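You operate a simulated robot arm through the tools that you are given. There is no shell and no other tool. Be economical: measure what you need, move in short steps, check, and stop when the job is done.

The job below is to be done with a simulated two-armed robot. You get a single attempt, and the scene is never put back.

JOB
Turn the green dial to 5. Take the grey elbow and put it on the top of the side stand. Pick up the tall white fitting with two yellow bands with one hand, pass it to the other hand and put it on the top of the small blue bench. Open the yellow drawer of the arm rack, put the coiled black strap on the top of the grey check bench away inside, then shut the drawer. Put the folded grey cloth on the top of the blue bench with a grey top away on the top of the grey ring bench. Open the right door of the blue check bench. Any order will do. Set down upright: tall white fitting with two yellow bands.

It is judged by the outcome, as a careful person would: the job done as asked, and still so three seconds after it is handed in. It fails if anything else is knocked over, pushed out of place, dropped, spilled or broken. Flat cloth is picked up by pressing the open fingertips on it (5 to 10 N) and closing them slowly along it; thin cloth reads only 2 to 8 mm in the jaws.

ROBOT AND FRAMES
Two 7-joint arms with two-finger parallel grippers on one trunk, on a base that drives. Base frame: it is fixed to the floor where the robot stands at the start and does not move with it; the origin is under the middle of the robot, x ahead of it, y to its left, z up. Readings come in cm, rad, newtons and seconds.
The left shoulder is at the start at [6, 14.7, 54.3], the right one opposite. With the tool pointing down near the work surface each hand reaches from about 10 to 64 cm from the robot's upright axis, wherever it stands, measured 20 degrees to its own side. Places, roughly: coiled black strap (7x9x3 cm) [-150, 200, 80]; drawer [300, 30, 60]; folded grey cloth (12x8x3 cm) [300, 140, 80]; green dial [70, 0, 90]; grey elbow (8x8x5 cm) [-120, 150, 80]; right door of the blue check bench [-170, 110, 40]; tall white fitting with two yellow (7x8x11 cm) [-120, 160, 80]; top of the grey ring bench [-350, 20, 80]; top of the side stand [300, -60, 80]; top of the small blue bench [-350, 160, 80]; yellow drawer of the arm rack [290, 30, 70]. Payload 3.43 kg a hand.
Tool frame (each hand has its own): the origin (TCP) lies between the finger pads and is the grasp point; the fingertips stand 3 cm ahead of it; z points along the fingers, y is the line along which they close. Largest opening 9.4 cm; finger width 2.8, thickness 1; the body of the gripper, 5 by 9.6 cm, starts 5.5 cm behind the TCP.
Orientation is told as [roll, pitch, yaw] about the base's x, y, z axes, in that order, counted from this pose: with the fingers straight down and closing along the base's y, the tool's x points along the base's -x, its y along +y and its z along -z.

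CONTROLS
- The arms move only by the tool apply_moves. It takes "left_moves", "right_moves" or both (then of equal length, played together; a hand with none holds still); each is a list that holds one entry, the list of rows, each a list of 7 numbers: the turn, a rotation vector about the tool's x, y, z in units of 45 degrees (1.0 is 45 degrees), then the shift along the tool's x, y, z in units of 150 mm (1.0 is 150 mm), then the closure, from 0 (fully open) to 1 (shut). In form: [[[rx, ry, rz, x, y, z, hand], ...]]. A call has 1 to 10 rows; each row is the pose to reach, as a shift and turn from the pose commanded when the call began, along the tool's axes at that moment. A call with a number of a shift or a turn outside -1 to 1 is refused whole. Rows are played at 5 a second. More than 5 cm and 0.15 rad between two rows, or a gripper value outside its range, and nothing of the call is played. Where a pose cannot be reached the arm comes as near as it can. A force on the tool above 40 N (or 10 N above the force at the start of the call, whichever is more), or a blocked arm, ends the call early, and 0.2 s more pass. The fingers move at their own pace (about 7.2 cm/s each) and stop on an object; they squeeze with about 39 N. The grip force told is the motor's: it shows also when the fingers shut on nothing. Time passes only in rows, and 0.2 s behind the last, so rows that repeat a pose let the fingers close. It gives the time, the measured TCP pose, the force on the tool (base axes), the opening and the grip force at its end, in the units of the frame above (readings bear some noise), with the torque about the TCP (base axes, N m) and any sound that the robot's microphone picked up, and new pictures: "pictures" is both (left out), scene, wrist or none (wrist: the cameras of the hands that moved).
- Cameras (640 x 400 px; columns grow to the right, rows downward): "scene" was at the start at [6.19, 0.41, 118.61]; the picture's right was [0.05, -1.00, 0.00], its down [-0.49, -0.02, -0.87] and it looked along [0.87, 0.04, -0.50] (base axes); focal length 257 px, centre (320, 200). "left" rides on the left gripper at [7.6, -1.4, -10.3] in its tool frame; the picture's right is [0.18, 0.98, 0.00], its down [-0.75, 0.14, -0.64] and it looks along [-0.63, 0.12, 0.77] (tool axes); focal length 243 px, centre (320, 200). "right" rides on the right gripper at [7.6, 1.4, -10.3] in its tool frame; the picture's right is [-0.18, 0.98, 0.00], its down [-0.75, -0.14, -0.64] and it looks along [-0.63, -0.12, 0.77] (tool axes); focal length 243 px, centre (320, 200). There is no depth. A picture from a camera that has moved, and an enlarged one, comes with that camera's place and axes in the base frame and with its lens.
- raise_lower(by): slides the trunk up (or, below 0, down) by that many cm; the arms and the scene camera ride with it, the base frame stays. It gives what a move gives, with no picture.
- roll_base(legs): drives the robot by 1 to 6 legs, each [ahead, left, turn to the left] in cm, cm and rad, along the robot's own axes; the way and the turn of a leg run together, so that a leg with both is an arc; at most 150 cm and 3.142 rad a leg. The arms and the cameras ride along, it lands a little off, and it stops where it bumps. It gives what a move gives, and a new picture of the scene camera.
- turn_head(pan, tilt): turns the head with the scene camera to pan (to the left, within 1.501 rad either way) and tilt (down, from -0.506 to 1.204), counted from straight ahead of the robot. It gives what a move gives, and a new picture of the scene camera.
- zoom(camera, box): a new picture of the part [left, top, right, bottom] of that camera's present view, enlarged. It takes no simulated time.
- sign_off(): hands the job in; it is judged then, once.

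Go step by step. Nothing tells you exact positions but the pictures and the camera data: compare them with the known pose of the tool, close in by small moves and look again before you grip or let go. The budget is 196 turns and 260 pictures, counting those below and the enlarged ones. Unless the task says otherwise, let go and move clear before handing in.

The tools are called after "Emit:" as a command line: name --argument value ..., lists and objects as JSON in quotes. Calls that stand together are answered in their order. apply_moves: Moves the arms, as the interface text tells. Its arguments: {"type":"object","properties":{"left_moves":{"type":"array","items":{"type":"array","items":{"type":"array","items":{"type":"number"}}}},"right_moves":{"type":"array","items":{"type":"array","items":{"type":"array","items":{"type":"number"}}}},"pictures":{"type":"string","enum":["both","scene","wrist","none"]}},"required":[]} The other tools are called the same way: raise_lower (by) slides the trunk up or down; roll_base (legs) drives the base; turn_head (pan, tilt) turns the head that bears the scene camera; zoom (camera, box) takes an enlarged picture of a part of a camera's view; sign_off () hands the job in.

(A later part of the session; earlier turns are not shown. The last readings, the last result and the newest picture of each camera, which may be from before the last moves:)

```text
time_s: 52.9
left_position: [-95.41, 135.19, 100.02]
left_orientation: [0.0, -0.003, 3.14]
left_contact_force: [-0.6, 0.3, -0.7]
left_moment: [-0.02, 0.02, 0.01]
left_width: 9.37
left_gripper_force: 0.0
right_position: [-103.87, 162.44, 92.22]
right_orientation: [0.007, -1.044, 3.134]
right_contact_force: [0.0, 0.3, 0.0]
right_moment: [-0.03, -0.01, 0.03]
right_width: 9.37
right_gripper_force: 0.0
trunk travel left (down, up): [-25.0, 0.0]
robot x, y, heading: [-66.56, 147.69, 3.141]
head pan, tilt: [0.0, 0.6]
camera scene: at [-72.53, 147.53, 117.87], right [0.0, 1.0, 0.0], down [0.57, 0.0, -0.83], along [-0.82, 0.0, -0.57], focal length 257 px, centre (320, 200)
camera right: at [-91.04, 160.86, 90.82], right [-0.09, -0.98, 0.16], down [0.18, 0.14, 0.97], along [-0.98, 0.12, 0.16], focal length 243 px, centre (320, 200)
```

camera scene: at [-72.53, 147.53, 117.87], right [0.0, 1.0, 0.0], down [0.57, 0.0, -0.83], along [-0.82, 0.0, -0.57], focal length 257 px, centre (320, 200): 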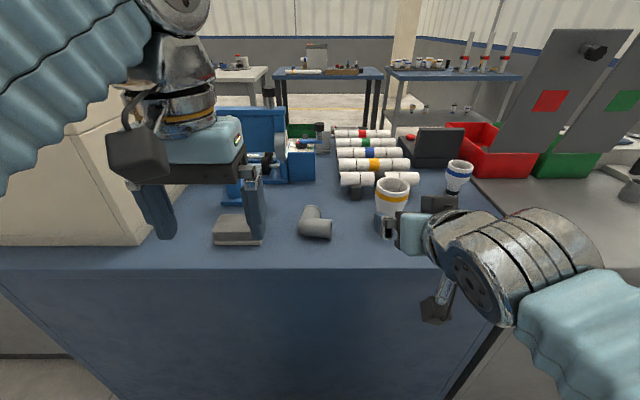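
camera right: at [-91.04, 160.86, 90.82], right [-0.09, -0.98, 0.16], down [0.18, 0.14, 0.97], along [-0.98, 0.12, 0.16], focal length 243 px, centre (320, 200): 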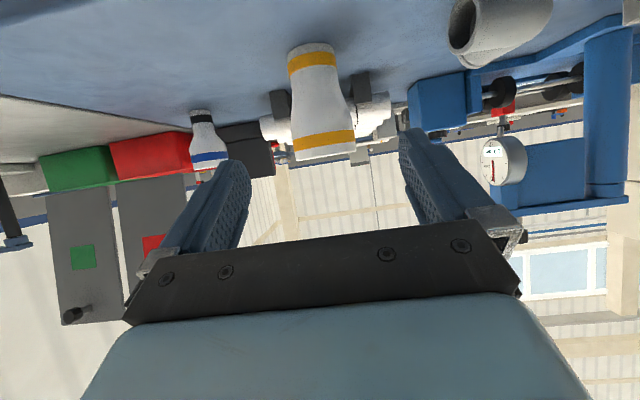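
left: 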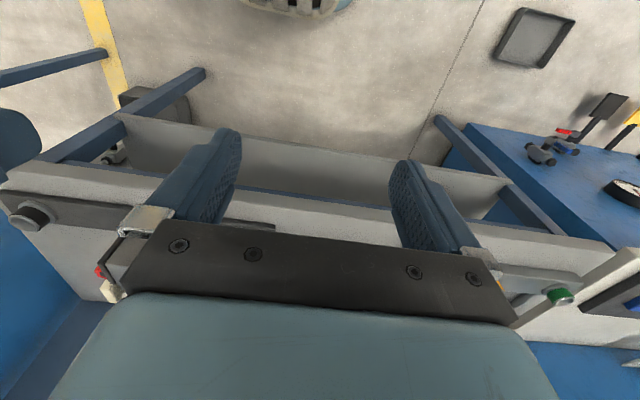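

The fitting is centred between the open fingers' line. Advancing along the tool axis.

Emit:
apply_moves --right_moves '[[[0, 0, 0, 0, 0, 0.25, 0], [0, 0, 0, 0, 0, 0.5, 0], [0, 0, 0, 0, 0, 0.72, 0], [0, 0, 0, 0, 0, 0.92, 0], [0, 0, 0, 0, 0, 0.92, 0]]]' --pictures "both"

```text
time_s: 54.1
left_position: [-95.5, 135.21, 99.99]
left_orientation: [0.002, -0.003, 3.137]
left_contact_force: [0.5, 0.0, -1.2]
left_moment: [0.01, -0.01, -0.02]
left_width: 9.39
left_gripper_force: 0.0
right_position: [-115.65, 162.4, 85.26]
right_orientation: [0.011, -1.043, 3.133]
right_contact_force: [-0.1, 0.2, 0.5]
right_moment: [0.0, 0.0, -0.01]
right_width: 9.38
right_gripper_force: 0.0
trunk travel left (down, up): [-25.0, 0.0]
robot x, y, heading: [-66.95, 147.13, 3.138]
head pan, tilt: [0.0, 0.6]
camera scene: at [-72.54, 147.53, 117.87], right [0.0, 1.0, 0.0], down [0.57, 0.0, -0.82], along [-0.82, 0.0, -0.57], focal length 257 px, centre (320, 200)
camera right: at [-103.01, 160.9, 83.8], right [-0.09, -0.98, 0.16], down [0.18, 0.15, 0.97], along [-0.98, 0.12, 0.16], focal length 243 px, centre (320, 200)
```

scene: 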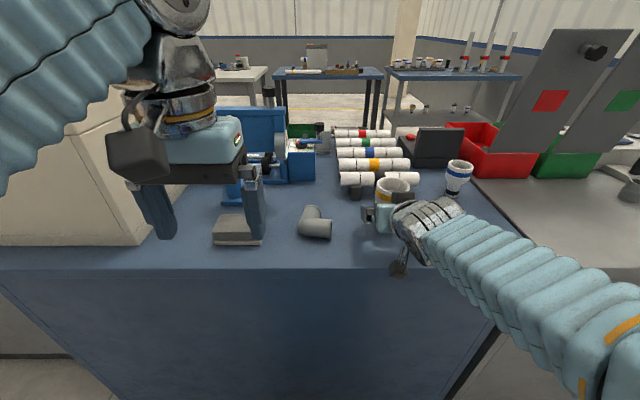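
right: 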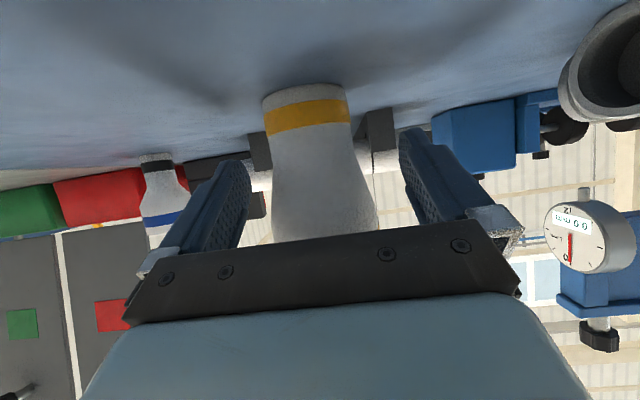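

The narrow body stands between the fingers. Closing.

Emit:
apply_moves --right_moves '[[[0, 0, 0, 0, 0, 0, 0.3], [0, 0, 0, 0, 0, 0, 0.6], [0, 0, 0, 0, 0, 0, 0.6], [0, 0, 0, 0, 0, 0, 0.6]]]' --pictures "wrist"

```text
time_s: 55.1
left_position: [-95.48, 135.24, 100.02]
left_orientation: [-0.002, -0.003, 3.139]
left_contact_force: [0.1, 0.7, 0.2]
left_moment: [-0.02, -0.02, -0.01]
left_width: 9.39
left_gripper_force: 0.0
right_position: [-115.66, 162.5, 85.2]
right_orientation: [0.007, -1.044, 3.135]
right_contact_force: [-0.5, 0.2, 0.2]
right_moment: [-0.05, 0.02, 0.0]
right_width: 5.75
right_gripper_force: 39.5
trunk travel left (down, up): [-25.0, 0.0]
robot x, y, heading: [-66.67, 147.3, 3.142]
head pan, tilt: [0.0, 0.6]
camera right: at [-102.98, 160.9, 83.82], right [-0.09, -0.98, 0.16], down [0.18, 0.14, 0.97], along [-0.98, 0.12, 0.16], focal length 243 px, centre (320, 200)
```

right: 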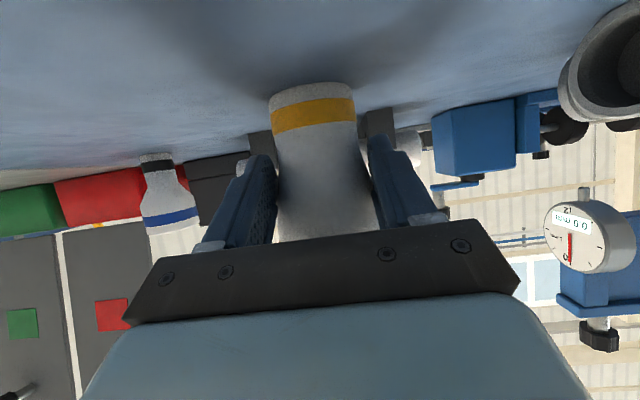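

Held at 5.75 cm. Lifting 8 cm, then drawing back toward the midline for the hand-over.

Emit:
apply_moves --right_moves '[[[0, 0, 0, -0.15, 0, -0.09, 0.6], [0, 0, 0, -0.3, 0, -0.18, 0.6], [0, 0, 0, -0.461, 0, -0.268, 0.6], [0, 0, 0, -0.396, 0.2, -0.379, 0.6], [0, 0, 0, -0.332, 0.4, -0.49, 0.6], [0, 0, 0, -0.267, 0.6, -0.6, 0.6], [0, 0, 0, -0.203, 0.833, -0.711, 0.6], [0, 0, 0, -0.203, 0.833, -0.711, 0.6]]]' --pictures "scene"

```text
time_s: 56.9
left_position: [-95.35, 135.07, 100.11]
left_orientation: [-0.002, -0.004, 3.138]
left_contact_force: [-0.1, 0.2, 0.3]
left_moment: [0.01, 0.0, -0.01]
left_width: 9.38
left_gripper_force: 0.0
right_position: [-107.86, 149.83, 93.15]
right_orientation: [0.008, -1.042, 3.132]
right_contact_force: [1.1, -0.1, -1.0]
right_moment: [0.02, -0.04, -0.04]
right_width: 5.73
right_gripper_force: 38.9
trunk travel left (down, up): [-25.0, 0.0]
robot x, y, heading: [-67.22, 147.68, 3.139]
head pan, tilt: [0.0, 0.6]
camera scene: at [-72.52, 147.51, 117.87], right [0.0, 1.0, 0.0], down [0.56, 0.0, -0.83], along [-0.83, 0.0, -0.56], focal length 257 px, centre (320, 200)
```

scene: 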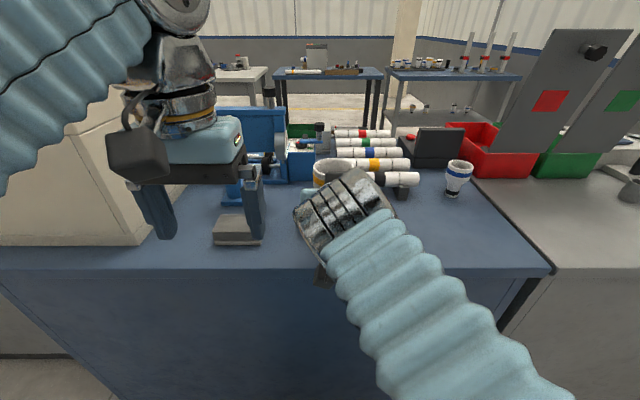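

The left hand needs more height above the rim, so I back the base 16 cm to clear the bench and lower the right hand.

Emit:
roll_base --legs '[[-16, 0, 0]]'

Emit:
apply_moves --right_moves '[[[0, 0, 0, 0.17, 0, 0.1, 0.6], [0, 0, 0, 0.345, 0, 0.2, 0.6], [0, 0, 0, 0.518, 0, 0.302, 0.6], [0, 0, 0, 0.518, 0, 0.302, 0.6]]]' --pictures "both"

```text
time_s: 58.3
left_position: [-79.47, 135.09, 99.96]
left_orientation: [0.0, -0.002, 3.141]
left_contact_force: [0.2, 0.2, -0.5]
left_moment: [-0.05, 0.01, -0.01]
left_width: 9.39
left_gripper_force: 0.0
right_position: [-92.05, 149.57, 93.18]
right_orientation: [0.007, -1.042, 3.136]
right_contact_force: [-0.4, -0.3, -1.4]
right_moment: [0.01, -0.03, 0.0]
right_width: 5.74
right_gripper_force: 39.2
trunk travel left (down, up): [-25.0, 0.0]
robot x, y, heading: [-51.21, 147.26, 3.139]
head pan, tilt: [0.0, 0.6]
camera scene: at [-56.64, 147.48, 117.87], right [0.0, 1.0, 0.0], down [0.57, 0.0, -0.82], along [-0.82, 0.0, -0.57], focal length 257 px, centre (320, 200)
```

scene: 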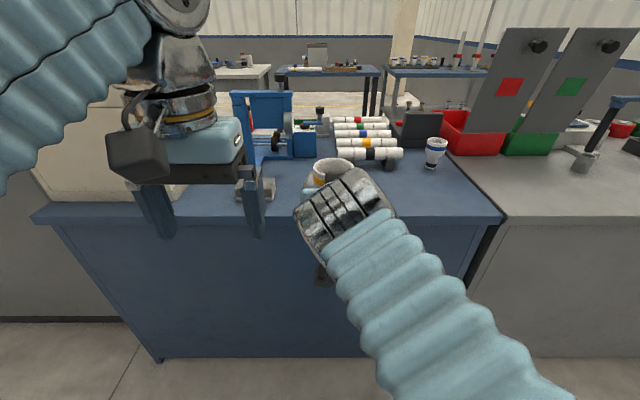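

```text
time_s: 59.3
left_position: [-79.58, 135.01, 100.09]
left_orientation: [-0.003, -0.003, 3.14]
left_contact_force: [0.5, -1.0, 0.8]
left_moment: [0.02, -0.02, 0.0]
left_width: 9.4
left_gripper_force: 0.1
right_position: [-92.03, 149.77, 84.22]
right_orientation: [0.01, -1.045, 3.136]
right_contact_force: [-0.5, 0.4, -1.3]
right_moment: [-0.02, -0.03, 0.02]
right_width: 5.7
right_gripper_force: 39.0
trunk travel left (down, up): [-25.0, 0.0]
robot x, y, heading: [-51.02, 147.61, 3.144]
head pan, tilt: [0.0, 0.6]
camera scene: at [-56.62, 147.48, 117.87], right [0.0, 1.0, 0.0], down [0.57, 0.0, -0.82], along [-0.82, 0.0, -0.57], focal length 257 px, centre (320, 200)
camera right: at [-79.28, 148.25, 82.85], right [-0.09, -0.98, 0.16], down [0.17, 0.15, 0.97], along [-0.98, 0.12, 0.16], focal length 243 px, centre (320, 200)
```

scene: 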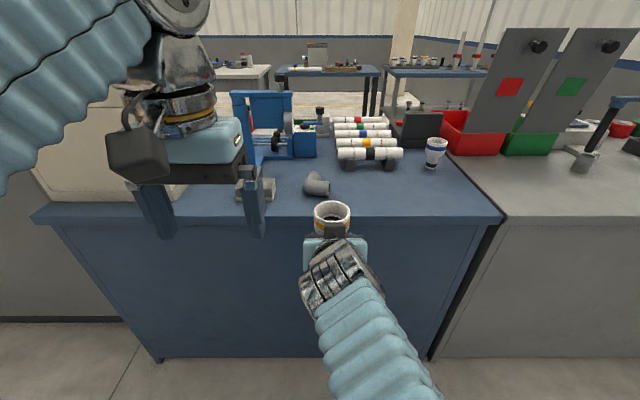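
right: 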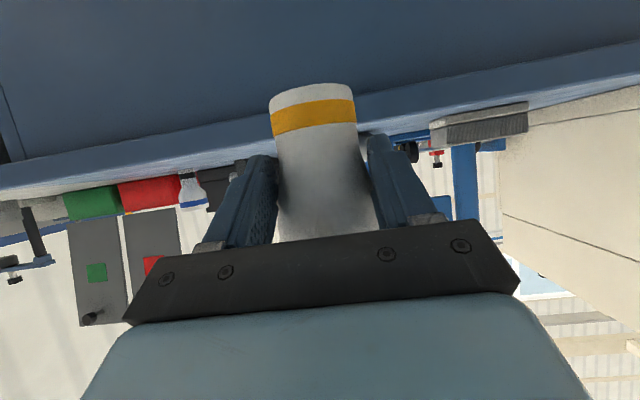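

The fitting is clear of the bench with its rim at about [-92.5, 149.7, 90.3]. I bring the left hand above it.

Emit:
apply_moves --left_moves '[[[0, 0, 0, -0.18, -0.196, 0, 0], [0, 0, 0, -0.36, -0.392, 0, 0], [0, 0, 0, -0.54, -0.588, 0, 0], [0, 0, 0, -0.72, -0.784, 0, 0], [0, 0, 0, -0.88, -0.975, 0, 0], [0, 0, 0, -0.88, -0.975, 0, 0]]]' --pictures "both"

```text
time_s: 60.7
left_position: [-91.74, 149.18, 97.5]
left_orientation: [-0.003, -0.006, 3.14]
left_contact_force: [-0.1, -0.5, 0.3]
left_moment: [-0.01, 0.0, 0.03]
left_width: 9.4
left_gripper_force: 0.0
left hand out of reach, approached as far as the arm can: row 3, 4, 5, 6
right_position: [-91.93, 149.67, 84.25]
right_orientation: [0.007, -1.043, 3.135]
right_contact_force: [1.0, 0.0, -2.1]
right_moment: [0.03, -0.04, 0.01]
right_width: 5.72
right_gripper_force: 39.0
trunk travel left (down, up): [-25.0, 0.0]
robot x, y, heading: [-50.61, 147.73, 3.135]
head pan, tilt: [0.0, 0.6]
camera scene: at [-56.64, 147.48, 117.87], right [0.0, 1.0, 0.0], down [0.57, 0.0, -0.82], along [-0.82, 0.0, -0.57], focal length 257 px, centre (320, 200)
camera left: at [-84.03, 150.51, 107.67], right [0.18, -0.98, 0.0], down [-0.75, -0.14, 0.65], along [-0.64, -0.12, -0.76], focal length 243 px, centre (320, 200)
```

scene: 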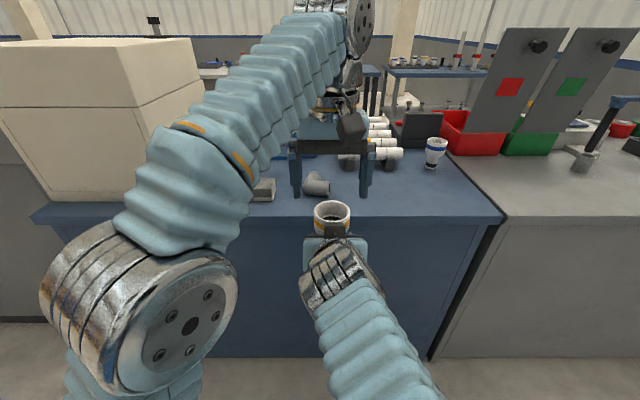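
left: 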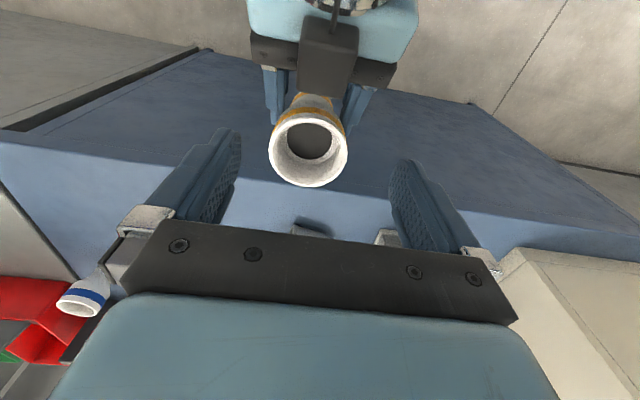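

Rim centre is about [-93.4, 149.7]. Aligning and lowering the left hand round the rim.

Emit:
apply_moves --left_moves '[[[0, 0, 0, -0.06, -0.02, 0.08, 0], [0, 0, 0, -0.111, -0.035, 0.18, 0], [0, 0, 0, -0.111, -0.035, 0.3, 0], [0, 0, 0, -0.111, -0.035, 0.42, 0], [0, 0, 0, -0.111, -0.035, 0.52, 0], [0, 0, 0, -0.111, -0.035, 0.52, 0]]]' --pictures "both"

```text
time_s: 62.1
left_position: [-93.46, 149.66, 89.7]
left_orientation: [0.0, -0.002, 3.14]
left_contact_force: [0.3, -0.1, 0.1]
left_moment: [-0.03, -0.01, -0.02]
left_width: 9.4
left_gripper_force: 0.1
right_position: [-92.03, 149.7, 84.36]
right_orientation: [0.007, -1.04, 3.136]
right_contact_force: [-0.1, 0.0, -1.0]
right_moment: [0.0, -0.05, -0.01]
right_width: 5.7
right_gripper_force: 39.3
trunk travel left (down, up): [-25.0, 0.0]
robot x, y, heading: [-50.89, 147.36, 3.145]
head pan, tilt: [0.0, 0.6]
camera scene: at [-56.62, 147.49, 117.87], right [0.0, 1.0, 0.0], down [0.57, 0.0, -0.82], along [-0.82, 0.0, -0.57], focal length 257 px, centre (320, 200)
camera left: at [-85.72, 150.89, 99.94], right [0.18, -0.98, 0.0], down [-0.75, -0.14, 0.64], along [-0.63, -0.12, -0.76], focal length 243 px, centre (320, 200)
```

scene: 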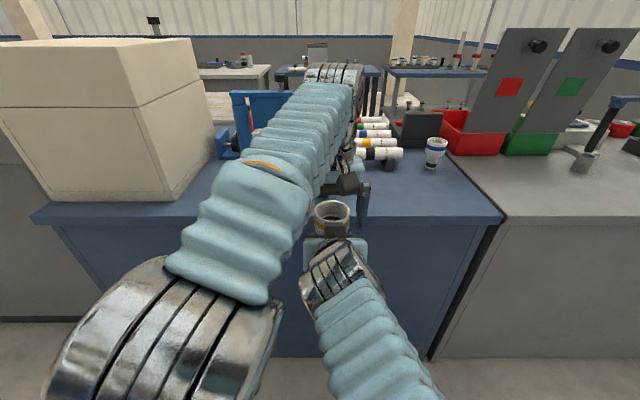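
left: 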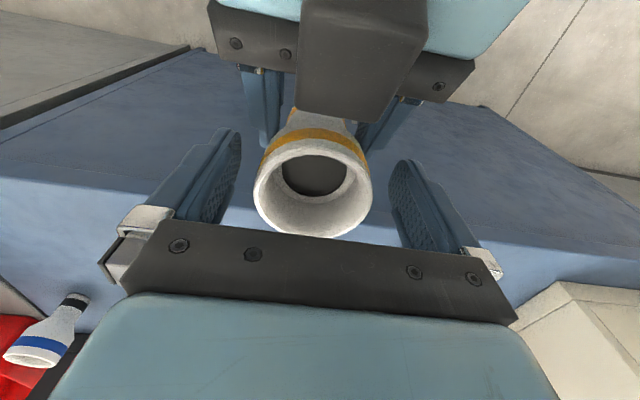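

Well centred. Closing the left hand.

Emit:
apply_moves --left_moves '[[[0, 0, 0, 0, 0, 0, 0.2], [0, 0, 0, 0, 0, 0, 0.5], [0, 0, 0, 0, 0, 0, 0.5], [0, 0, 0, 0, 0, 0, 0.5]]]' --pictures "wrist"

```text
time_s: 63.1
left_position: [-93.31, 149.64, 89.71]
left_orientation: [-0.002, -0.004, 3.137]
left_contact_force: [-4.6, 15.3, 1.4]
left_moment: [0.37, 0.09, -0.12]
left_width: 6.7
left_gripper_force: 38.9
right_position: [-92.0, 149.64, 84.29]
right_orientation: [0.006, -1.045, 3.141]
right_contact_force: [3.9, -13.7, -3.2]
right_moment: [0.38, 0.05, 0.3]
right_width: 5.7
right_gripper_force: 38.4
trunk travel left (down, up): [-25.0, 0.0]
robot x, y, heading: [-50.77, 147.53, 3.137]
head pan, tilt: [0.0, 0.6]
camera left: at [-85.7, 150.93, 99.97], right [0.18, -0.98, 0.0], down [-0.75, -0.14, 0.64], along [-0.63, -0.11, -0.76], focal length 243 px, centre (320, 200)
```

left: 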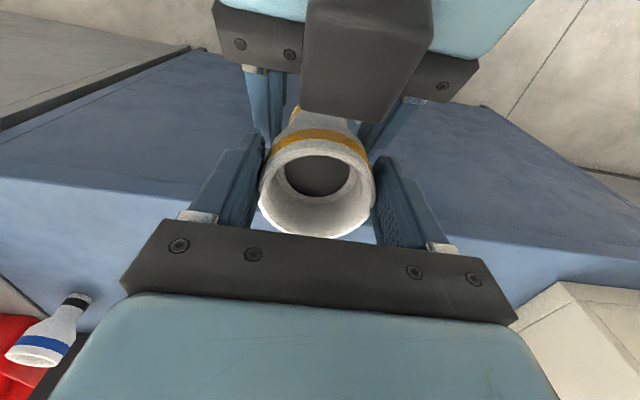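

Both hold it. The right hand opens and withdraws along its axis.

Emit:
apply_moves --right_moves '[[[0, 0, 0, 0, 0, 0, 0.3], [0, 0, 0, 0, 0, 0, 0], [0, 0, 0, 0, 0, 0, 0], [0, 0, 0, 0, 0, -0.1, 0], [0, 0, 0, 0.05, 0, -0.3, 0], [0, 0, 0, 0.1, 0, -0.5, 0], [0, 0, 0, 0.15, -0.2, -0.6, 0], [0, 0, 0, 0.15, -0.45, -0.6, 0], [0, 0, 0, 0.15, -0.7, -0.6, 0], [0, 0, 0, 0.15, -0.9, -0.6, 0]]]' --pictures "both"

```text
time_s: 65.3
left_position: [-93.45, 149.52, 89.72]
left_orientation: [-0.002, -0.003, 3.138]
left_contact_force: [0.0, -0.4, 0.2]
left_moment: [0.0, -0.03, -0.01]
left_width: 6.64
left_gripper_force: 38.9
right_position: [-83.25, 163.36, 86.71]
right_orientation: [0.009, -1.043, 3.135]
right_contact_force: [0.7, 0.7, 0.2]
right_moment: [-0.05, 0.01, -0.02]
right_width: 9.42
right_gripper_force: 0.0
trunk travel left (down, up): [-25.0, 0.0]
robot x, y, heading: [-51.0, 147.48, 3.139]
head pan, tilt: [0.0, 0.6]
camera scene: at [-56.62, 147.47, 117.87], right [0.0, 1.0, 0.0], down [0.57, 0.0, -0.83], along [-0.83, 0.0, -0.57], focal length 257 px, centre (320, 200)
camera right: at [-70.55, 161.86, 85.31], right [-0.09, -0.98, 0.16], down [0.17, 0.15, 0.97], along [-0.98, 0.12, 0.16], focal length 243 px, centre (320, 200)
```

scene: 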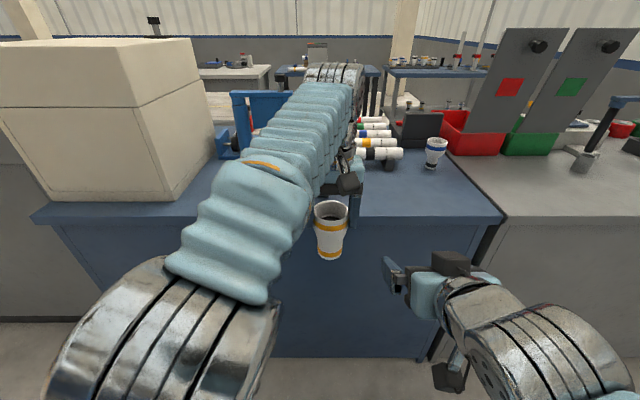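
right: 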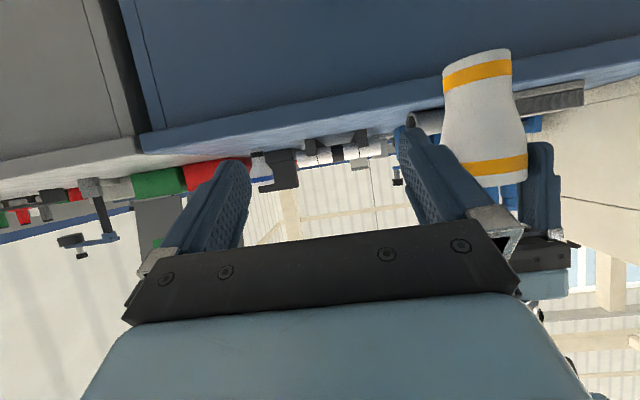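

Hand-over done; the left holds the fitting from above. Now I lift the left aside and level the right hand to pick up the elbow.

Emit:
apply_moves --left_moves '[[[0, 0, 0, 0.1, 0.1, -0.15, 0.5], [0, 0, 0, 0.22, 0.25, -0.27, 0.5], [0, 0, 0, 0.34, 0.4, -0.37, 0.5], [0, 0, 0, 0.46, 0.55, -0.45, 0.5], [0, 0, 0, 0.58, 0.7, -0.53, 0.5], [0, 0, 0, 0.7, 0.85, -0.55, 0.5], [0, 0, 0, 0.83, 1.0, -0.55, 0.5], [0, 0, 0, 0.83, 1.0, -0.55, 0.5]]]' --right_moves '[[[0, 0.16, 0, -0.08, 0, -0.05, 0], [0, 0.32, 0, -0.16, 0, -0.1, 0], [0, 0.48, 0, -0.24, 0, -0.15, 0], [0, 0.64, 0, -0.32, 0, -0.2, 0], [0, 0.8, 0, -0.4, 0, -0.25, 0], [0, 0.95, 0, -0.5, 0, -0.3, 0], [0, 1.0, 0, -0.576, 0, -0.335, 0], [0, 1.0, 0, -0.576, 0, -0.335, 0]]]' --pictures "scene"

Emit:
apply_moves --right_moves '[[[0, 0.16, 0, 0, 0, 0, 0], [0, 0.33, 0, 0, 0, 0, 0], [0, 0.33, 0, 0, 0, 0, 0]]]' --pictures "none"

Emit:
roll_base --legs '[[16, 0, 0]]'

```text
time_s: 67.1
left_position: [-80.91, 134.56, 98.01]
left_orientation: [-0.001, -0.003, 3.141]
left_contact_force: [-0.1, -0.6, -1.0]
left_moment: [-0.01, -0.01, -0.03]
left_width: 6.64
left_gripper_force: 39.3
right_position: [-83.22, 163.21, 96.82]
right_orientation: [0.003, -0.257, 3.14]
right_contact_force: [-0.8, -0.4, 0.3]
right_moment: [-0.04, 0.03, -0.01]
right_width: 9.43
right_gripper_force: 0.1
trunk travel left (down, up): [-25.0, 0.0]
robot x, y, heading: [-51.02, 147.22, 3.142]
head pan, tilt: [0.0, 0.6]
camera scene: at [-56.62, 147.47, 117.87], right [0.0, 1.0, 0.0], down [0.56, 0.0, -0.83], along [-0.83, 0.0, -0.56], focal length 257 px, centre (320, 200)
```

scene: 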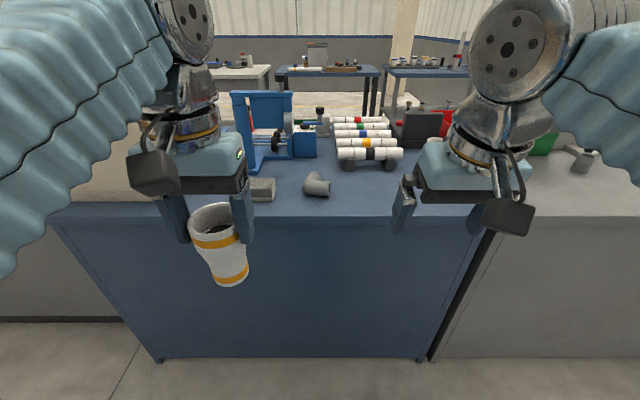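

```text
time_s: 67.9
left_position: [-80.88, 134.65, 97.97]
left_orientation: [0.001, -0.004, 3.14]
left_contact_force: [-0.3, 0.0, -1.4]
left_moment: [-0.01, -0.01, 0.01]
left_width: 6.67
left_gripper_force: 39.1
right_position: [-83.28, 163.29, 96.86]
right_orientation: [0.001, 0.003, -3.14]
right_contact_force: [-0.3, -1.1, -0.8]
right_moment: [0.0, 0.0, 0.02]
right_width: 9.43
right_gripper_force: 0.1
trunk travel left (down, up): [-25.0, 0.0]
robot x, y, heading: [-51.23, 147.05, 3.137]
head pan, tilt: [0.0, 0.6]
```

```text
time_s: 69.3
left_position: [-96.78, 134.55, 98.15]
left_orientation: [0.0, -0.003, 3.141]
left_contact_force: [0.2, -0.9, -1.5]
left_moment: [0.03, -0.02, -0.01]
left_width: 6.64
left_gripper_force: 39.3
right_position: [-99.29, 163.31, 96.81]
right_orientation: [0.004, 0.001, -3.14]
right_contact_force: [-0.1, 0.1, 0.0]
right_moment: [-0.01, 0.01, -0.02]
right_width: 9.42
right_gripper_force: 0.0
trunk travel left (down, up): [-25.0, 0.0]
robot x, y, heading: [-67.03, 147.52, -3.136]
head pan, tilt: [0.0, 0.6]
camera scene: at [-72.62, 147.48, 117.87], right [0.0, 1.0, 0.0], down [0.56, 0.0, -0.83], along [-0.83, 0.0, -0.56], focal length 257 px, centre (320, 200)
```

scene: 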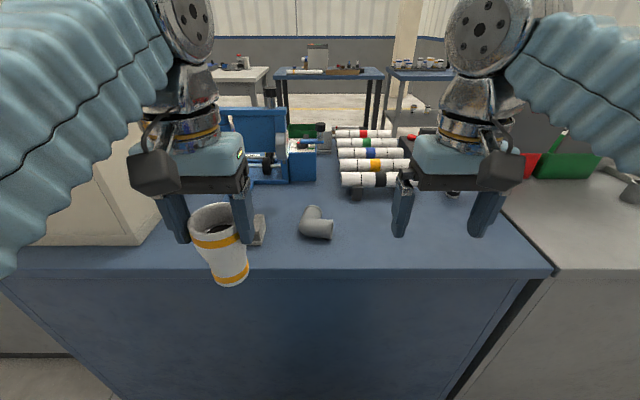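

The elbow lies between the hands. Moving the right hand toward it to look with its camera.

Emit:
apply_moves --right_moves '[[[0, 0, 0, -0.2, 0.2, 0, 0], [0, 0, 0, -0.4, 0.4, 0, 0], [0, 0, 0, -0.6, 0.6, 0, 0], [0, 0, 0, -0.713, 0.687, 0, 0], [0, 0, 0, -0.713, 0.687, 0, 0]]]' --pictures "wrist"

```text
time_s: 70.5
left_position: [-96.91, 134.56, 98.08]
left_orientation: [-0.003, -0.004, 3.141]
left_contact_force: [-0.3, -0.1, -1.7]
left_moment: [0.02, -0.01, 0.03]
left_width: 6.61
left_gripper_force: 38.6
right_position: [-110.07, 152.96, 96.83]
right_orientation: [0.003, 0.002, -3.14]
right_contact_force: [0.7, 0.1, -0.4]
right_moment: [0.02, -0.02, -0.01]
right_width: 9.41
right_gripper_force: 0.0
trunk travel left (down, up): [-25.0, 0.0]
robot x, y, heading: [-67.16, 147.32, -3.147]
head pan, tilt: [0.0, 0.6]
camera right: at [-102.52, 151.46, 107.03], right [-0.18, -0.98, 0.0], down [-0.75, 0.14, 0.64], along [-0.63, 0.11, -0.77], focal length 243 px, centre (320, 200)
```

right: 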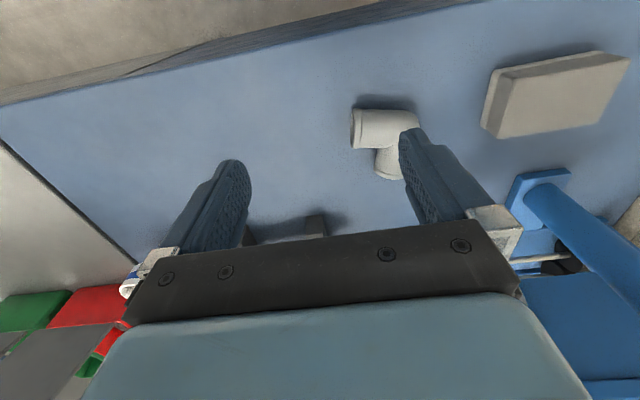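

The elbow's far arm axis is at y≈146, x from -116 to -120. Moving over it.

Emit:
apply_moves --right_moves '[[[0, 0, 0, -0.18, 0.16, 0, 0], [0, 0, 0, -0.36, 0.32, 0.1, 0], [0, 0, 0, -0.529, 0.464, 0.25, 0], [0, 0, 0, -0.529, 0.464, 0.4, 0], [0, 0, 0, -0.529, 0.464, 0.4, 0]]]' --pictures "wrist"

```text
time_s: 71.7
left_position: [-96.94, 134.62, 98.17]
left_orientation: [-0.001, -0.004, 3.141]
left_contact_force: [0.0, 0.0, -1.3]
left_moment: [0.01, -0.05, 0.01]
left_width: 6.65
left_gripper_force: 39.0
right_position: [-118.22, 146.14, 90.62]
right_orientation: [0.004, 0.003, -3.141]
right_contact_force: [0.3, -0.1, -1.6]
right_moment: [0.02, 0.0, -0.01]
right_width: 9.38
right_gripper_force: 0.1
right hand out of reach, approached as far as the arm can: row 1, 2, 3
trunk travel left (down, up): [-25.0, 0.0]
robot x, y, heading: [-66.88, 147.72, -3.145]
head pan, tilt: [0.0, 0.6]
camera right: at [-110.52, 144.65, 100.93], right [-0.18, -0.98, 0.0], down [-0.76, 0.14, 0.64], along [-0.63, 0.11, -0.77], focal length 243 px, centre (320, 200)
```

right: 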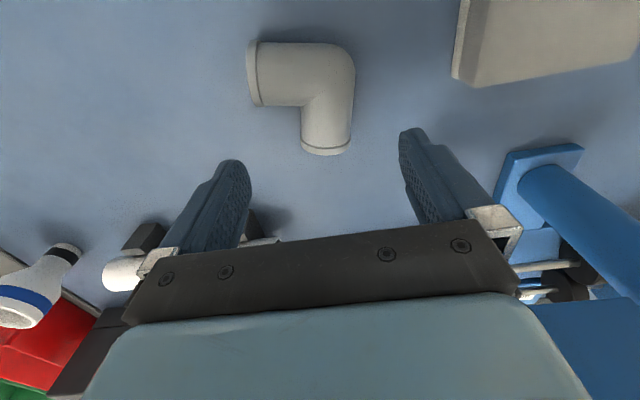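

The far arm's axis is at y≈145.4, ending near x≈-119. Descending onto it.

Emit:
apply_moves --right_moves '[[[0, 0, 0, 0.025, 0.05, 0.1, 0], [0, 0, 0, 0.025, 0.05, 0.22, 0], [0, 0, 0, 0.025, 0.05, 0.34, 0], [0, 0, 0, 0.025, 0.05, 0.44, 0], [0, 0, 0, 0.025, 0.05, 0.44, 0]]]' --pictures "wrist"

```text
time_s: 72.9
left_position: [-96.92, 134.54, 98.03]
left_orientation: [0.001, -0.003, 3.14]
left_contact_force: [0.3, 0.1, -1.3]
left_moment: [0.0, -0.02, -0.01]
left_width: 6.65
left_gripper_force: 39.1
right_position: [-117.55, 145.28, 84.41]
right_orientation: [0.003, 0.001, -3.141]
right_contact_force: [1.3, -0.3, 0.2]
right_moment: [-0.02, 0.0, -0.02]
right_width: 9.39
right_gripper_force: 0.0
trunk travel left (down, up): [-25.0, 0.0]
robot x, y, heading: [-67.09, 147.73, -3.147]
head pan, tilt: [0.0, 0.6]
camera right: at [-109.97, 143.8, 94.63], right [-0.18, -0.98, 0.0], down [-0.75, 0.14, 0.64], along [-0.63, 0.11, -0.77], focal length 243 px, centre (320, 200)
```

right: 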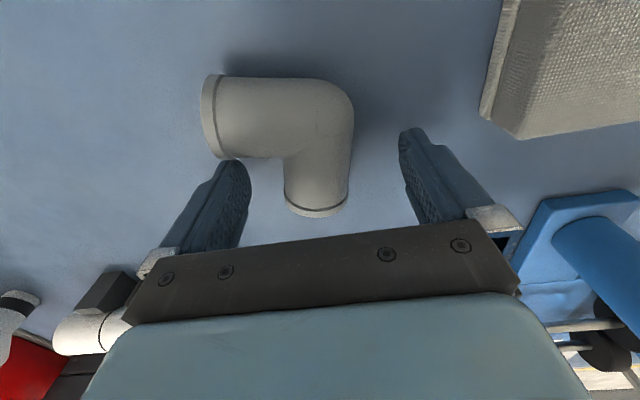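

I shift 0.5 cm farther for clearance from the near arm, then close.

Emit:
apply_moves --right_moves '[[[0, 0, 0, -0.035, 0, 0.02, 0], [0, 0, 0, -0.035, 0, 0.03, 0.2], [0, 0, 0, -0.035, 0, 0.03, 0.4], [0, 0, 0, -0.035, 0, 0.03, 0.6], [0, 0, 0, -0.035, 0, 0.03, 0.75], [0, 0, 0, -0.035, 0, 0.03, 0.75]]]' --pictures "wrist"

```text
time_s: 74.3
left_position: [-96.87, 134.58, 98.01]
left_orientation: [0.0, -0.003, 3.141]
left_contact_force: [-0.1, -1.0, -0.8]
left_moment: [0.01, -0.01, 0.01]
left_width: 6.65
left_gripper_force: 38.3
right_position: [-118.01, 145.28, 83.74]
right_orientation: [0.003, 0.002, -3.139]
right_contact_force: [0.1, 0.2, -1.1]
right_moment: [-0.05, -0.01, 0.02]
right_width: 4.0
right_gripper_force: 39.1
trunk travel left (down, up): [-25.0, 0.0]
robot x, y, heading: [-66.99, 147.41, -3.14]
head pan, tilt: [0.0, 0.6]
camera right: at [-110.48, 143.78, 94.11], right [-0.18, -0.98, 0.0], down [-0.75, 0.14, 0.64], along [-0.63, 0.11, -0.77], focal length 243 px, centre (320, 200)
```

right: 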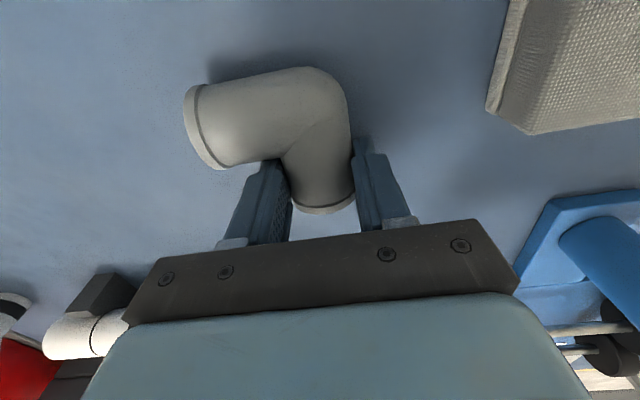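

The elbow is held (4.0 cm). Lifting, then drawing the hand back.

Emit:
apply_moves --right_moves '[[[0, 0, 0, 0, 0, -0.15, 0.75], [0, 0, 0, 0, 0, -0.3, 0.75], [0, 0, 0, 0.05, 0, -0.45, 0.75], [0, 0, 0, 0.25, -0.1, -0.6, 0.75], [0, 0, 0, 0.45, -0.25, -0.7, 0.75], [0, 0, 0, 0.65, -0.4, -0.8, 0.75], [0, 0, 0, 0.85, -0.6, -0.85, 0.75], [0, 0, 0, 1.0, -0.8, -0.9, 0.75], [0, 0, 0, 1.0, -0.8, -0.9, 0.75]]]' --pictures "scene"

Emit:
turn_head --pan -1.2 --tilt 0.3

```text
time_s: 76.3
left_position: [-96.91, 134.63, 98.12]
left_orientation: [0.001, -0.004, 3.142]
left_contact_force: [0.3, -0.4, -2.0]
left_moment: [0.02, -0.05, -0.03]
left_width: 6.64
left_gripper_force: 39.4
right_position: [-103.26, 157.06, 97.29]
right_orientation: [0.003, 0.003, -3.14]
right_contact_force: [-0.5, -0.4, -1.1]
right_moment: [-0.03, 0.01, 0.03]
right_width: 4.0
right_gripper_force: 38.5
trunk travel left (down, up): [-25.0, 0.0]
robot x, y, heading: [-66.87, 147.62, -3.142]
head pan, tilt: [0.0, 0.6]
camera scene: at [-72.63, 147.5, 117.87], right [0.0, 1.0, 0.0], down [0.56, 0.0, -0.83], along [-0.83, 0.0, -0.56], focal length 257 px, centre (320, 200)
```

scene: 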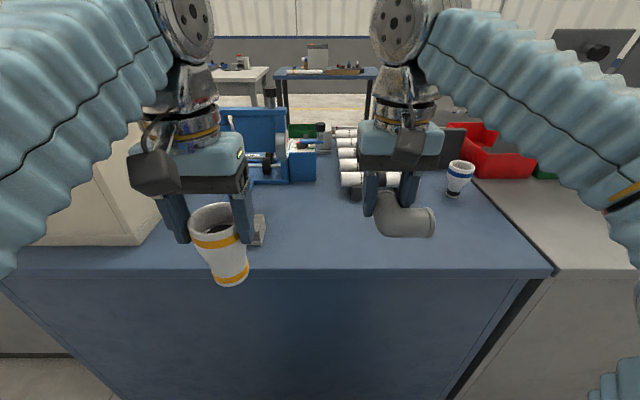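

```text
time_s: 77.7
left_position: [-96.98, 134.63, 97.97]
left_orientation: [-0.001, -0.003, 3.142]
left_contact_force: [0.6, 0.6, -1.4]
left_moment: [-0.04, -0.01, 0.02]
left_width: 6.64
left_gripper_force: 38.9
right_position: [-103.27, 157.09, 97.18]
right_orientation: [0.004, 0.001, -3.14]
right_contact_force: [-0.5, 0.2, -0.4]
right_moment: [0.01, 0.02, 0.0]
right_width: 3.98
right_gripper_force: 39.2
trunk travel left (down, up): [-25.0, 0.0]
robot x, y, heading: [-66.95, 147.7, -3.143]
head pan, tilt: [-1.201, 0.3]
camera scene: at [-67.19, 156.19, 120.62], right [0.93, 0.36, 0.0], down [0.11, -0.28, -0.96], along [-0.35, 0.89, -0.3], focal length 257 px, centre (320, 200)
```

scene: 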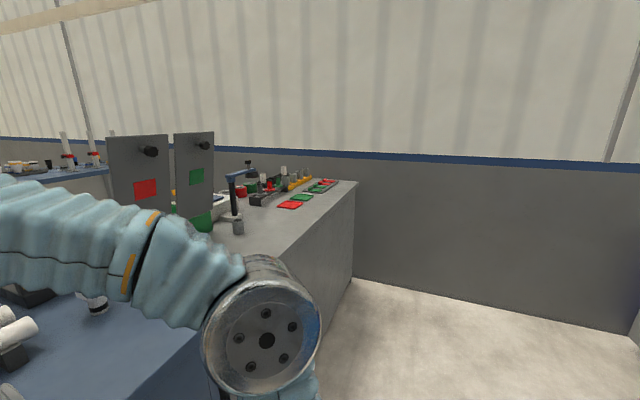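

Both objects are held. The benches run to the north wall, so I go round by the south: back off, drive down to y≈-120 and look west.

Emit:
turn_head --pan 0 --tilt 0.45

Emit:
roll_base --legs '[[-25, 0, 0], [0, 0, 1.571], [135, 0, 0], [133, 0, 0], [0, 0, -1.571]]'

```text
time_s: 79.1
left_position: [-96.96, 134.65, 98.07]
left_orientation: [-0.002, -0.004, 3.142]
left_contact_force: [0.3, 0.6, -1.1]
left_moment: [-0.02, -0.01, -0.02]
left_width: 6.65
left_gripper_force: 39.0
right_position: [-103.47, 156.95, 97.27]
right_orientation: [0.004, 0.001, -3.139]
right_contact_force: [0.1, 0.0, -0.9]
right_moment: [0.0, 0.04, 0.0]
right_width: 4.0
right_gripper_force: 39.0
trunk travel left (down, up): [-25.0, 0.0]
robot x, y, heading: [-66.95, 147.35, -3.139]
head pan, tilt: [0.0, 0.45]
camera scene: at [-73.0, 147.49, 119.22], right [0.0, 1.0, 0.0], down [0.44, 0.0, -0.9], along [-0.9, 0.0, -0.44], focal length 257 px, centre (320, 200)
```

scene: 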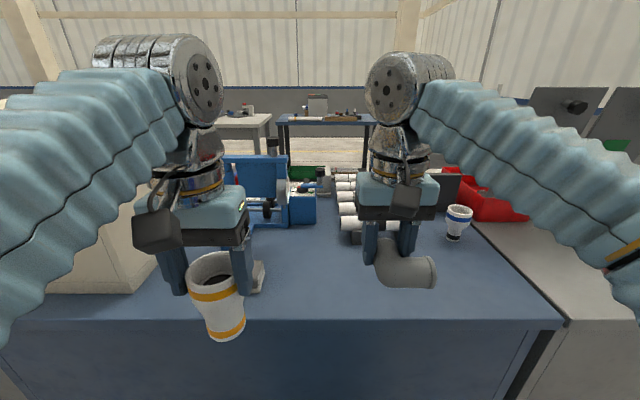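

```text
time_s: 101.2
left_position: [-64.13, -133.02, 97.95]
left_orientation: [0.001, -0.004, -3.102]
left_contact_force: [-0.1, 0.1, -2.2]
left_moment: [-0.03, -0.03, -0.01]
left_width: 6.63
left_gripper_force: 39.4
right_position: [-71.51, -110.71, 97.32]
right_orientation: [0.004, 0.002, -3.099]
right_contact_force: [-1.0, -0.6, -0.1]
right_moment: [-0.02, 0.01, -0.02]
right_width: 3.97
right_gripper_force: 39.1
trunk travel left (down, up): [-25.0, 0.0]
robot x, y, heading: [-34.98, -118.64, -3.101]
head pan, tilt: [0.0, 0.45]
camera scene: at [-40.78, -118.98, 119.22], right [-0.04, 1.0, 0.0], down [0.43, 0.02, -0.9], along [-0.9, -0.04, -0.44], focal length 257 px, centre (320, 200)
```

scene: 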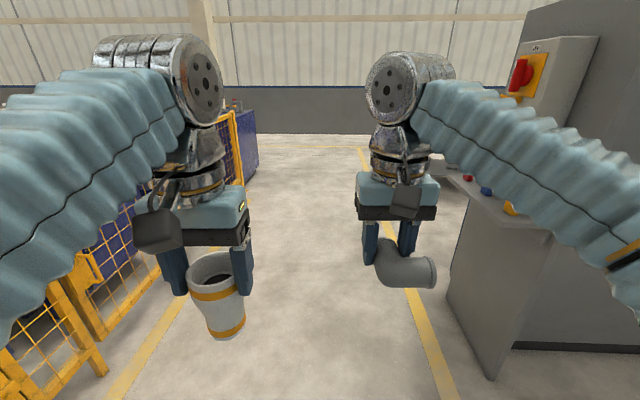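

The aisle west is clear. Driving west 215 cm, then turning north to look.

Emit:
roll_base --legs '[[0, 0, -0.04], [110, 0, 0], [105, 0, 0], [0, 0, -1.571]]'

```text
time_s: 116.1
left_position: [-262.52, -86.17, 97.94]
left_orientation: [0.0, -0.003, 1.546]
left_contact_force: [-0.3, 0.6, -0.1]
left_moment: [0.02, 0.02, 0.0]
left_width: 6.65
left_gripper_force: 39.2
right_position: [-239.84, -80.32, 97.34]
right_orientation: [0.004, 0.001, 1.547]
right_contact_force: [-0.7, 0.3, -0.3]
right_moment: [0.01, 0.03, 0.0]
right_width: 3.97
right_gripper_force: 38.4
trunk travel left (down, up): [-25.0, 0.0]
robot x, y, heading: [-249.95, -116.55, 1.551]
head pan, tilt: [0.0, 0.45]
camera scene: at [-250.0, -110.21, 119.22], right [1.0, -0.03, 0.0], down [-0.01, -0.44, -0.9], along [0.02, 0.9, -0.44], focal length 257 px, centre (320, 200)
```

scene: 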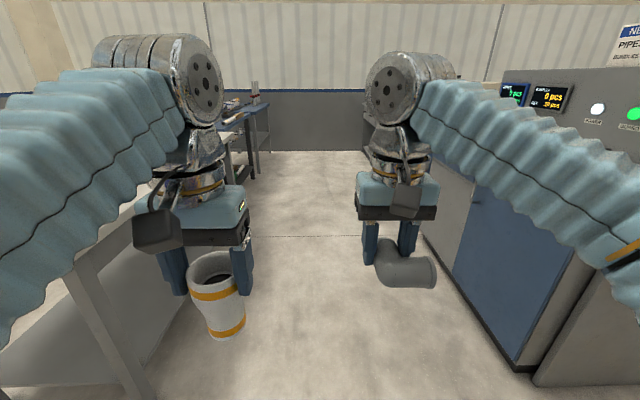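

I'm in the west aisle: benches at left, the blue check bench on the right farther on. Driving north.

Emit:
roll_base --legs '[[0, 0, 0.02], [120, 0, 0]]'

```text
time_s: 122.5
left_position: [-262.31, 33.46, 98.1]
left_orientation: [0.0, -0.003, 1.565]
left_contact_force: [0.2, 0.2, -1.0]
left_moment: [-0.01, 0.01, 0.01]
left_width: 6.66
left_gripper_force: 39.6
right_position: [-239.99, 39.7, 97.28]
right_orientation: [0.005, 0.002, 1.568]
right_contact_force: [0.1, 0.2, -1.1]
right_moment: [0.0, -0.01, -0.03]
right_width: 3.96
right_gripper_force: 39.2
trunk travel left (down, up): [-25.0, 0.0]
robot x, y, heading: [-249.56, 3.77, 1.564]
head pan, tilt: [0.0, 0.45]
camera scene: at [-249.51, 9.63, 119.22], right [1.0, -0.01, 0.0], down [0.0, -0.44, -0.9], along [0.0, 0.9, -0.44], focal length 257 px, centre (320, 200)
```

scene: 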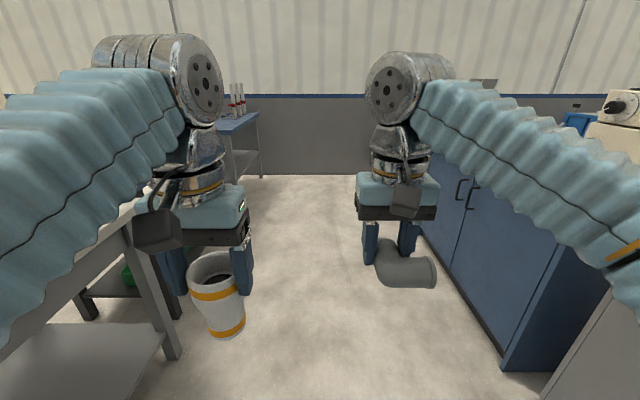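

Continuing north to y≈150 and turning left to face the small blue bench.

Emit:
roll_base --legs '[[148, 0, 0], [0, 0, 1.575]]'

```text
time_s: 133.9
left_position: [-279.35, 141.55, 97.97]
left_orientation: [-0.001, -0.003, -3.127]
left_contact_force: [0.0, -0.8, -2.0]
left_moment: [-0.02, 0.02, 0.01]
left_width: 6.68
left_gripper_force: 38.7
right_position: [-286.23, 164.07, 97.13]
right_orientation: [0.002, 0.002, -3.123]
right_contact_force: [0.2, -1.2, -0.2]
right_moment: [-0.01, 0.05, 0.05]
right_width: 3.97
right_gripper_force: 39.1
trunk travel left (down, up): [-25.0, 0.0]
robot x, y, heading: [-249.63, 155.03, -3.122]
head pan, tilt: [0.0, 0.45]
camera scene: at [-255.72, 154.92, 119.22], right [-0.02, 1.0, 0.0], down [0.44, 0.01, -0.9], along [-0.9, -0.01, -0.44], focal length 257 px, centre (320, 200)
```

scene: 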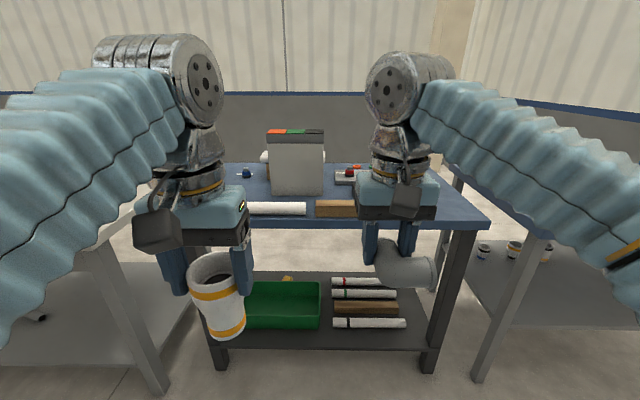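

The small blue bench is straight ahead. Checking its top for a free spot.

Emit:
zoom --camera "scene" --box '[200, 120, 500, 307]'

Emit:
turn_head --pan 0 --tilt 0.2

```text
2.13 times, centred on (350, 214) of scene
camera zoom: at [-255.72, 154.92, 119.22], right [-0.02, 1.0, 0.0], down [0.44, 0.01, -0.9], along [-0.9, -0.01, -0.44], focal length 549 px, centre (256, 171)
```

zoom: 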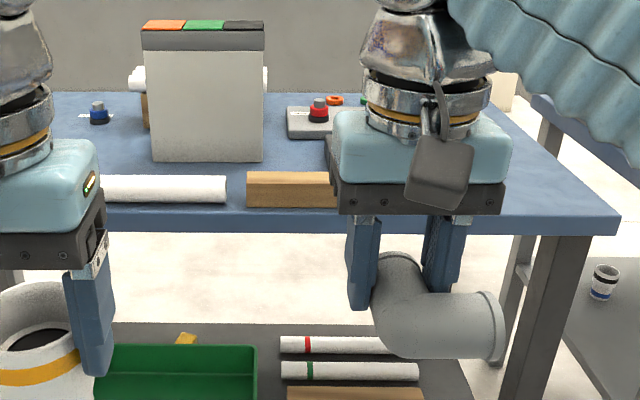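

```text
time_s: 134.6
left_position: [-279.38, 141.64, 98.03]
left_orientation: [0.0, -0.003, -3.129]
left_contact_force: [0.1, -0.5, -1.2]
left_moment: [0.0, -0.05, 0.03]
left_width: 6.67
left_gripper_force: 39.0
right_position: [-286.18, 163.94, 97.23]
right_orientation: [0.004, 0.0, -3.125]
right_contact_force: [-0.6, -0.1, -0.3]
right_moment: [0.01, 0.03, 0.02]
right_width: 4.0
right_gripper_force: 38.8
trunk travel left (down, up): [-25.0, 0.0]
robot x, y, heading: [-249.69, 155.08, -3.126]
head pan, tilt: [0.0, 0.201]
camera scene: at [-255.85, 154.91, 121.54], right [-0.02, 1.0, 0.0], down [0.2, 0.0, -0.98], along [-0.98, -0.01, -0.2], focal length 257 px, centre (320, 200)
```

scene: 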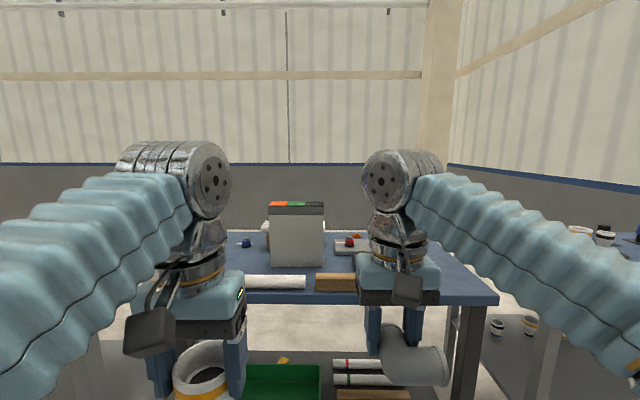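

The right front part of the bench top looks free (y≈185-200). I shift the base to the right to see it well.

Emit:
roll_base --legs '[[0, -42, 0]]'

Emit:
turn_head --pan 0 --tilt 0.6

```text
time_s: 137.2
left_position: [-280.05, 183.73, 97.92]
left_orientation: [-0.001, -0.003, -3.134]
left_contact_force: [0.7, -0.6, -0.7]
left_moment: [0.02, -0.02, -0.01]
left_width: 6.63
left_gripper_force: 38.5
right_position: [-286.6, 206.08, 97.36]
right_orientation: [0.004, 0.002, -3.13]
right_contact_force: [0.4, -0.7, 0.0]
right_moment: [-0.01, 0.03, -0.01]
right_width: 3.98
right_gripper_force: 38.9
trunk travel left (down, up): [-25.0, 0.0]
robot x, y, heading: [-250.35, 197.15, -3.134]
head pan, tilt: [0.0, 0.201]
camera scene: at [-256.34, 196.77, 121.54], right [-0.01, 1.0, 0.0], down [0.2, 0.0, -0.98], along [-0.98, -0.01, -0.2], focal length 257 px, centre (320, 200)
```

scene: 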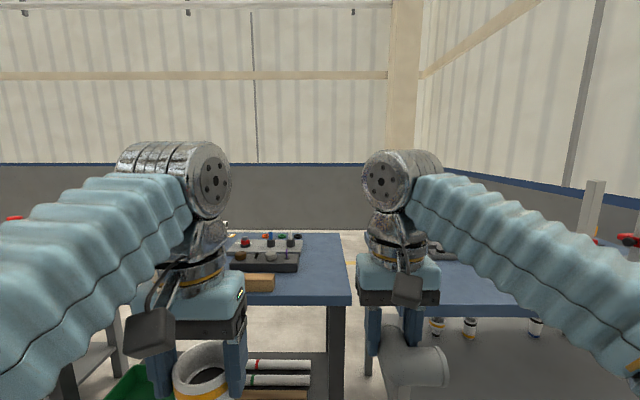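

```text
time_s: 138.1
left_position: [-279.98, 183.65, 98.09]
left_orientation: [0.001, -0.004, -3.133]
left_contact_force: [0.3, 0.4, -1.4]
left_moment: [0.0, -0.04, -0.02]
left_width: 6.66
left_gripper_force: 39.3
right_position: [-286.55, 206.11, 97.3]
right_orientation: [0.004, 0.0, -3.131]
right_contact_force: [-0.4, 0.7, -0.6]
right_moment: [0.01, 0.01, -0.01]
right_width: 3.98
right_gripper_force: 39.2
trunk travel left (down, up): [-25.0, 0.0]
robot x, y, heading: [-250.24, 196.98, -3.137]
head pan, tilt: [0.0, 0.6]
camera scene: at [-255.86, 196.78, 117.87], right [-0.01, 1.0, 0.0], down [0.56, 0.0, -0.83], along [-0.83, -0.01, -0.56], focal length 257 px, centre (320, 200)
```

scene: 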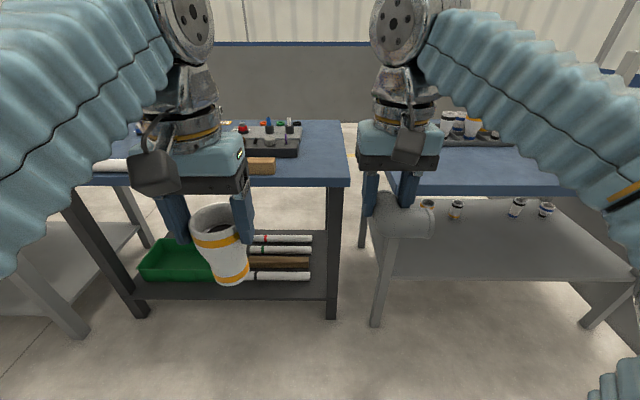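

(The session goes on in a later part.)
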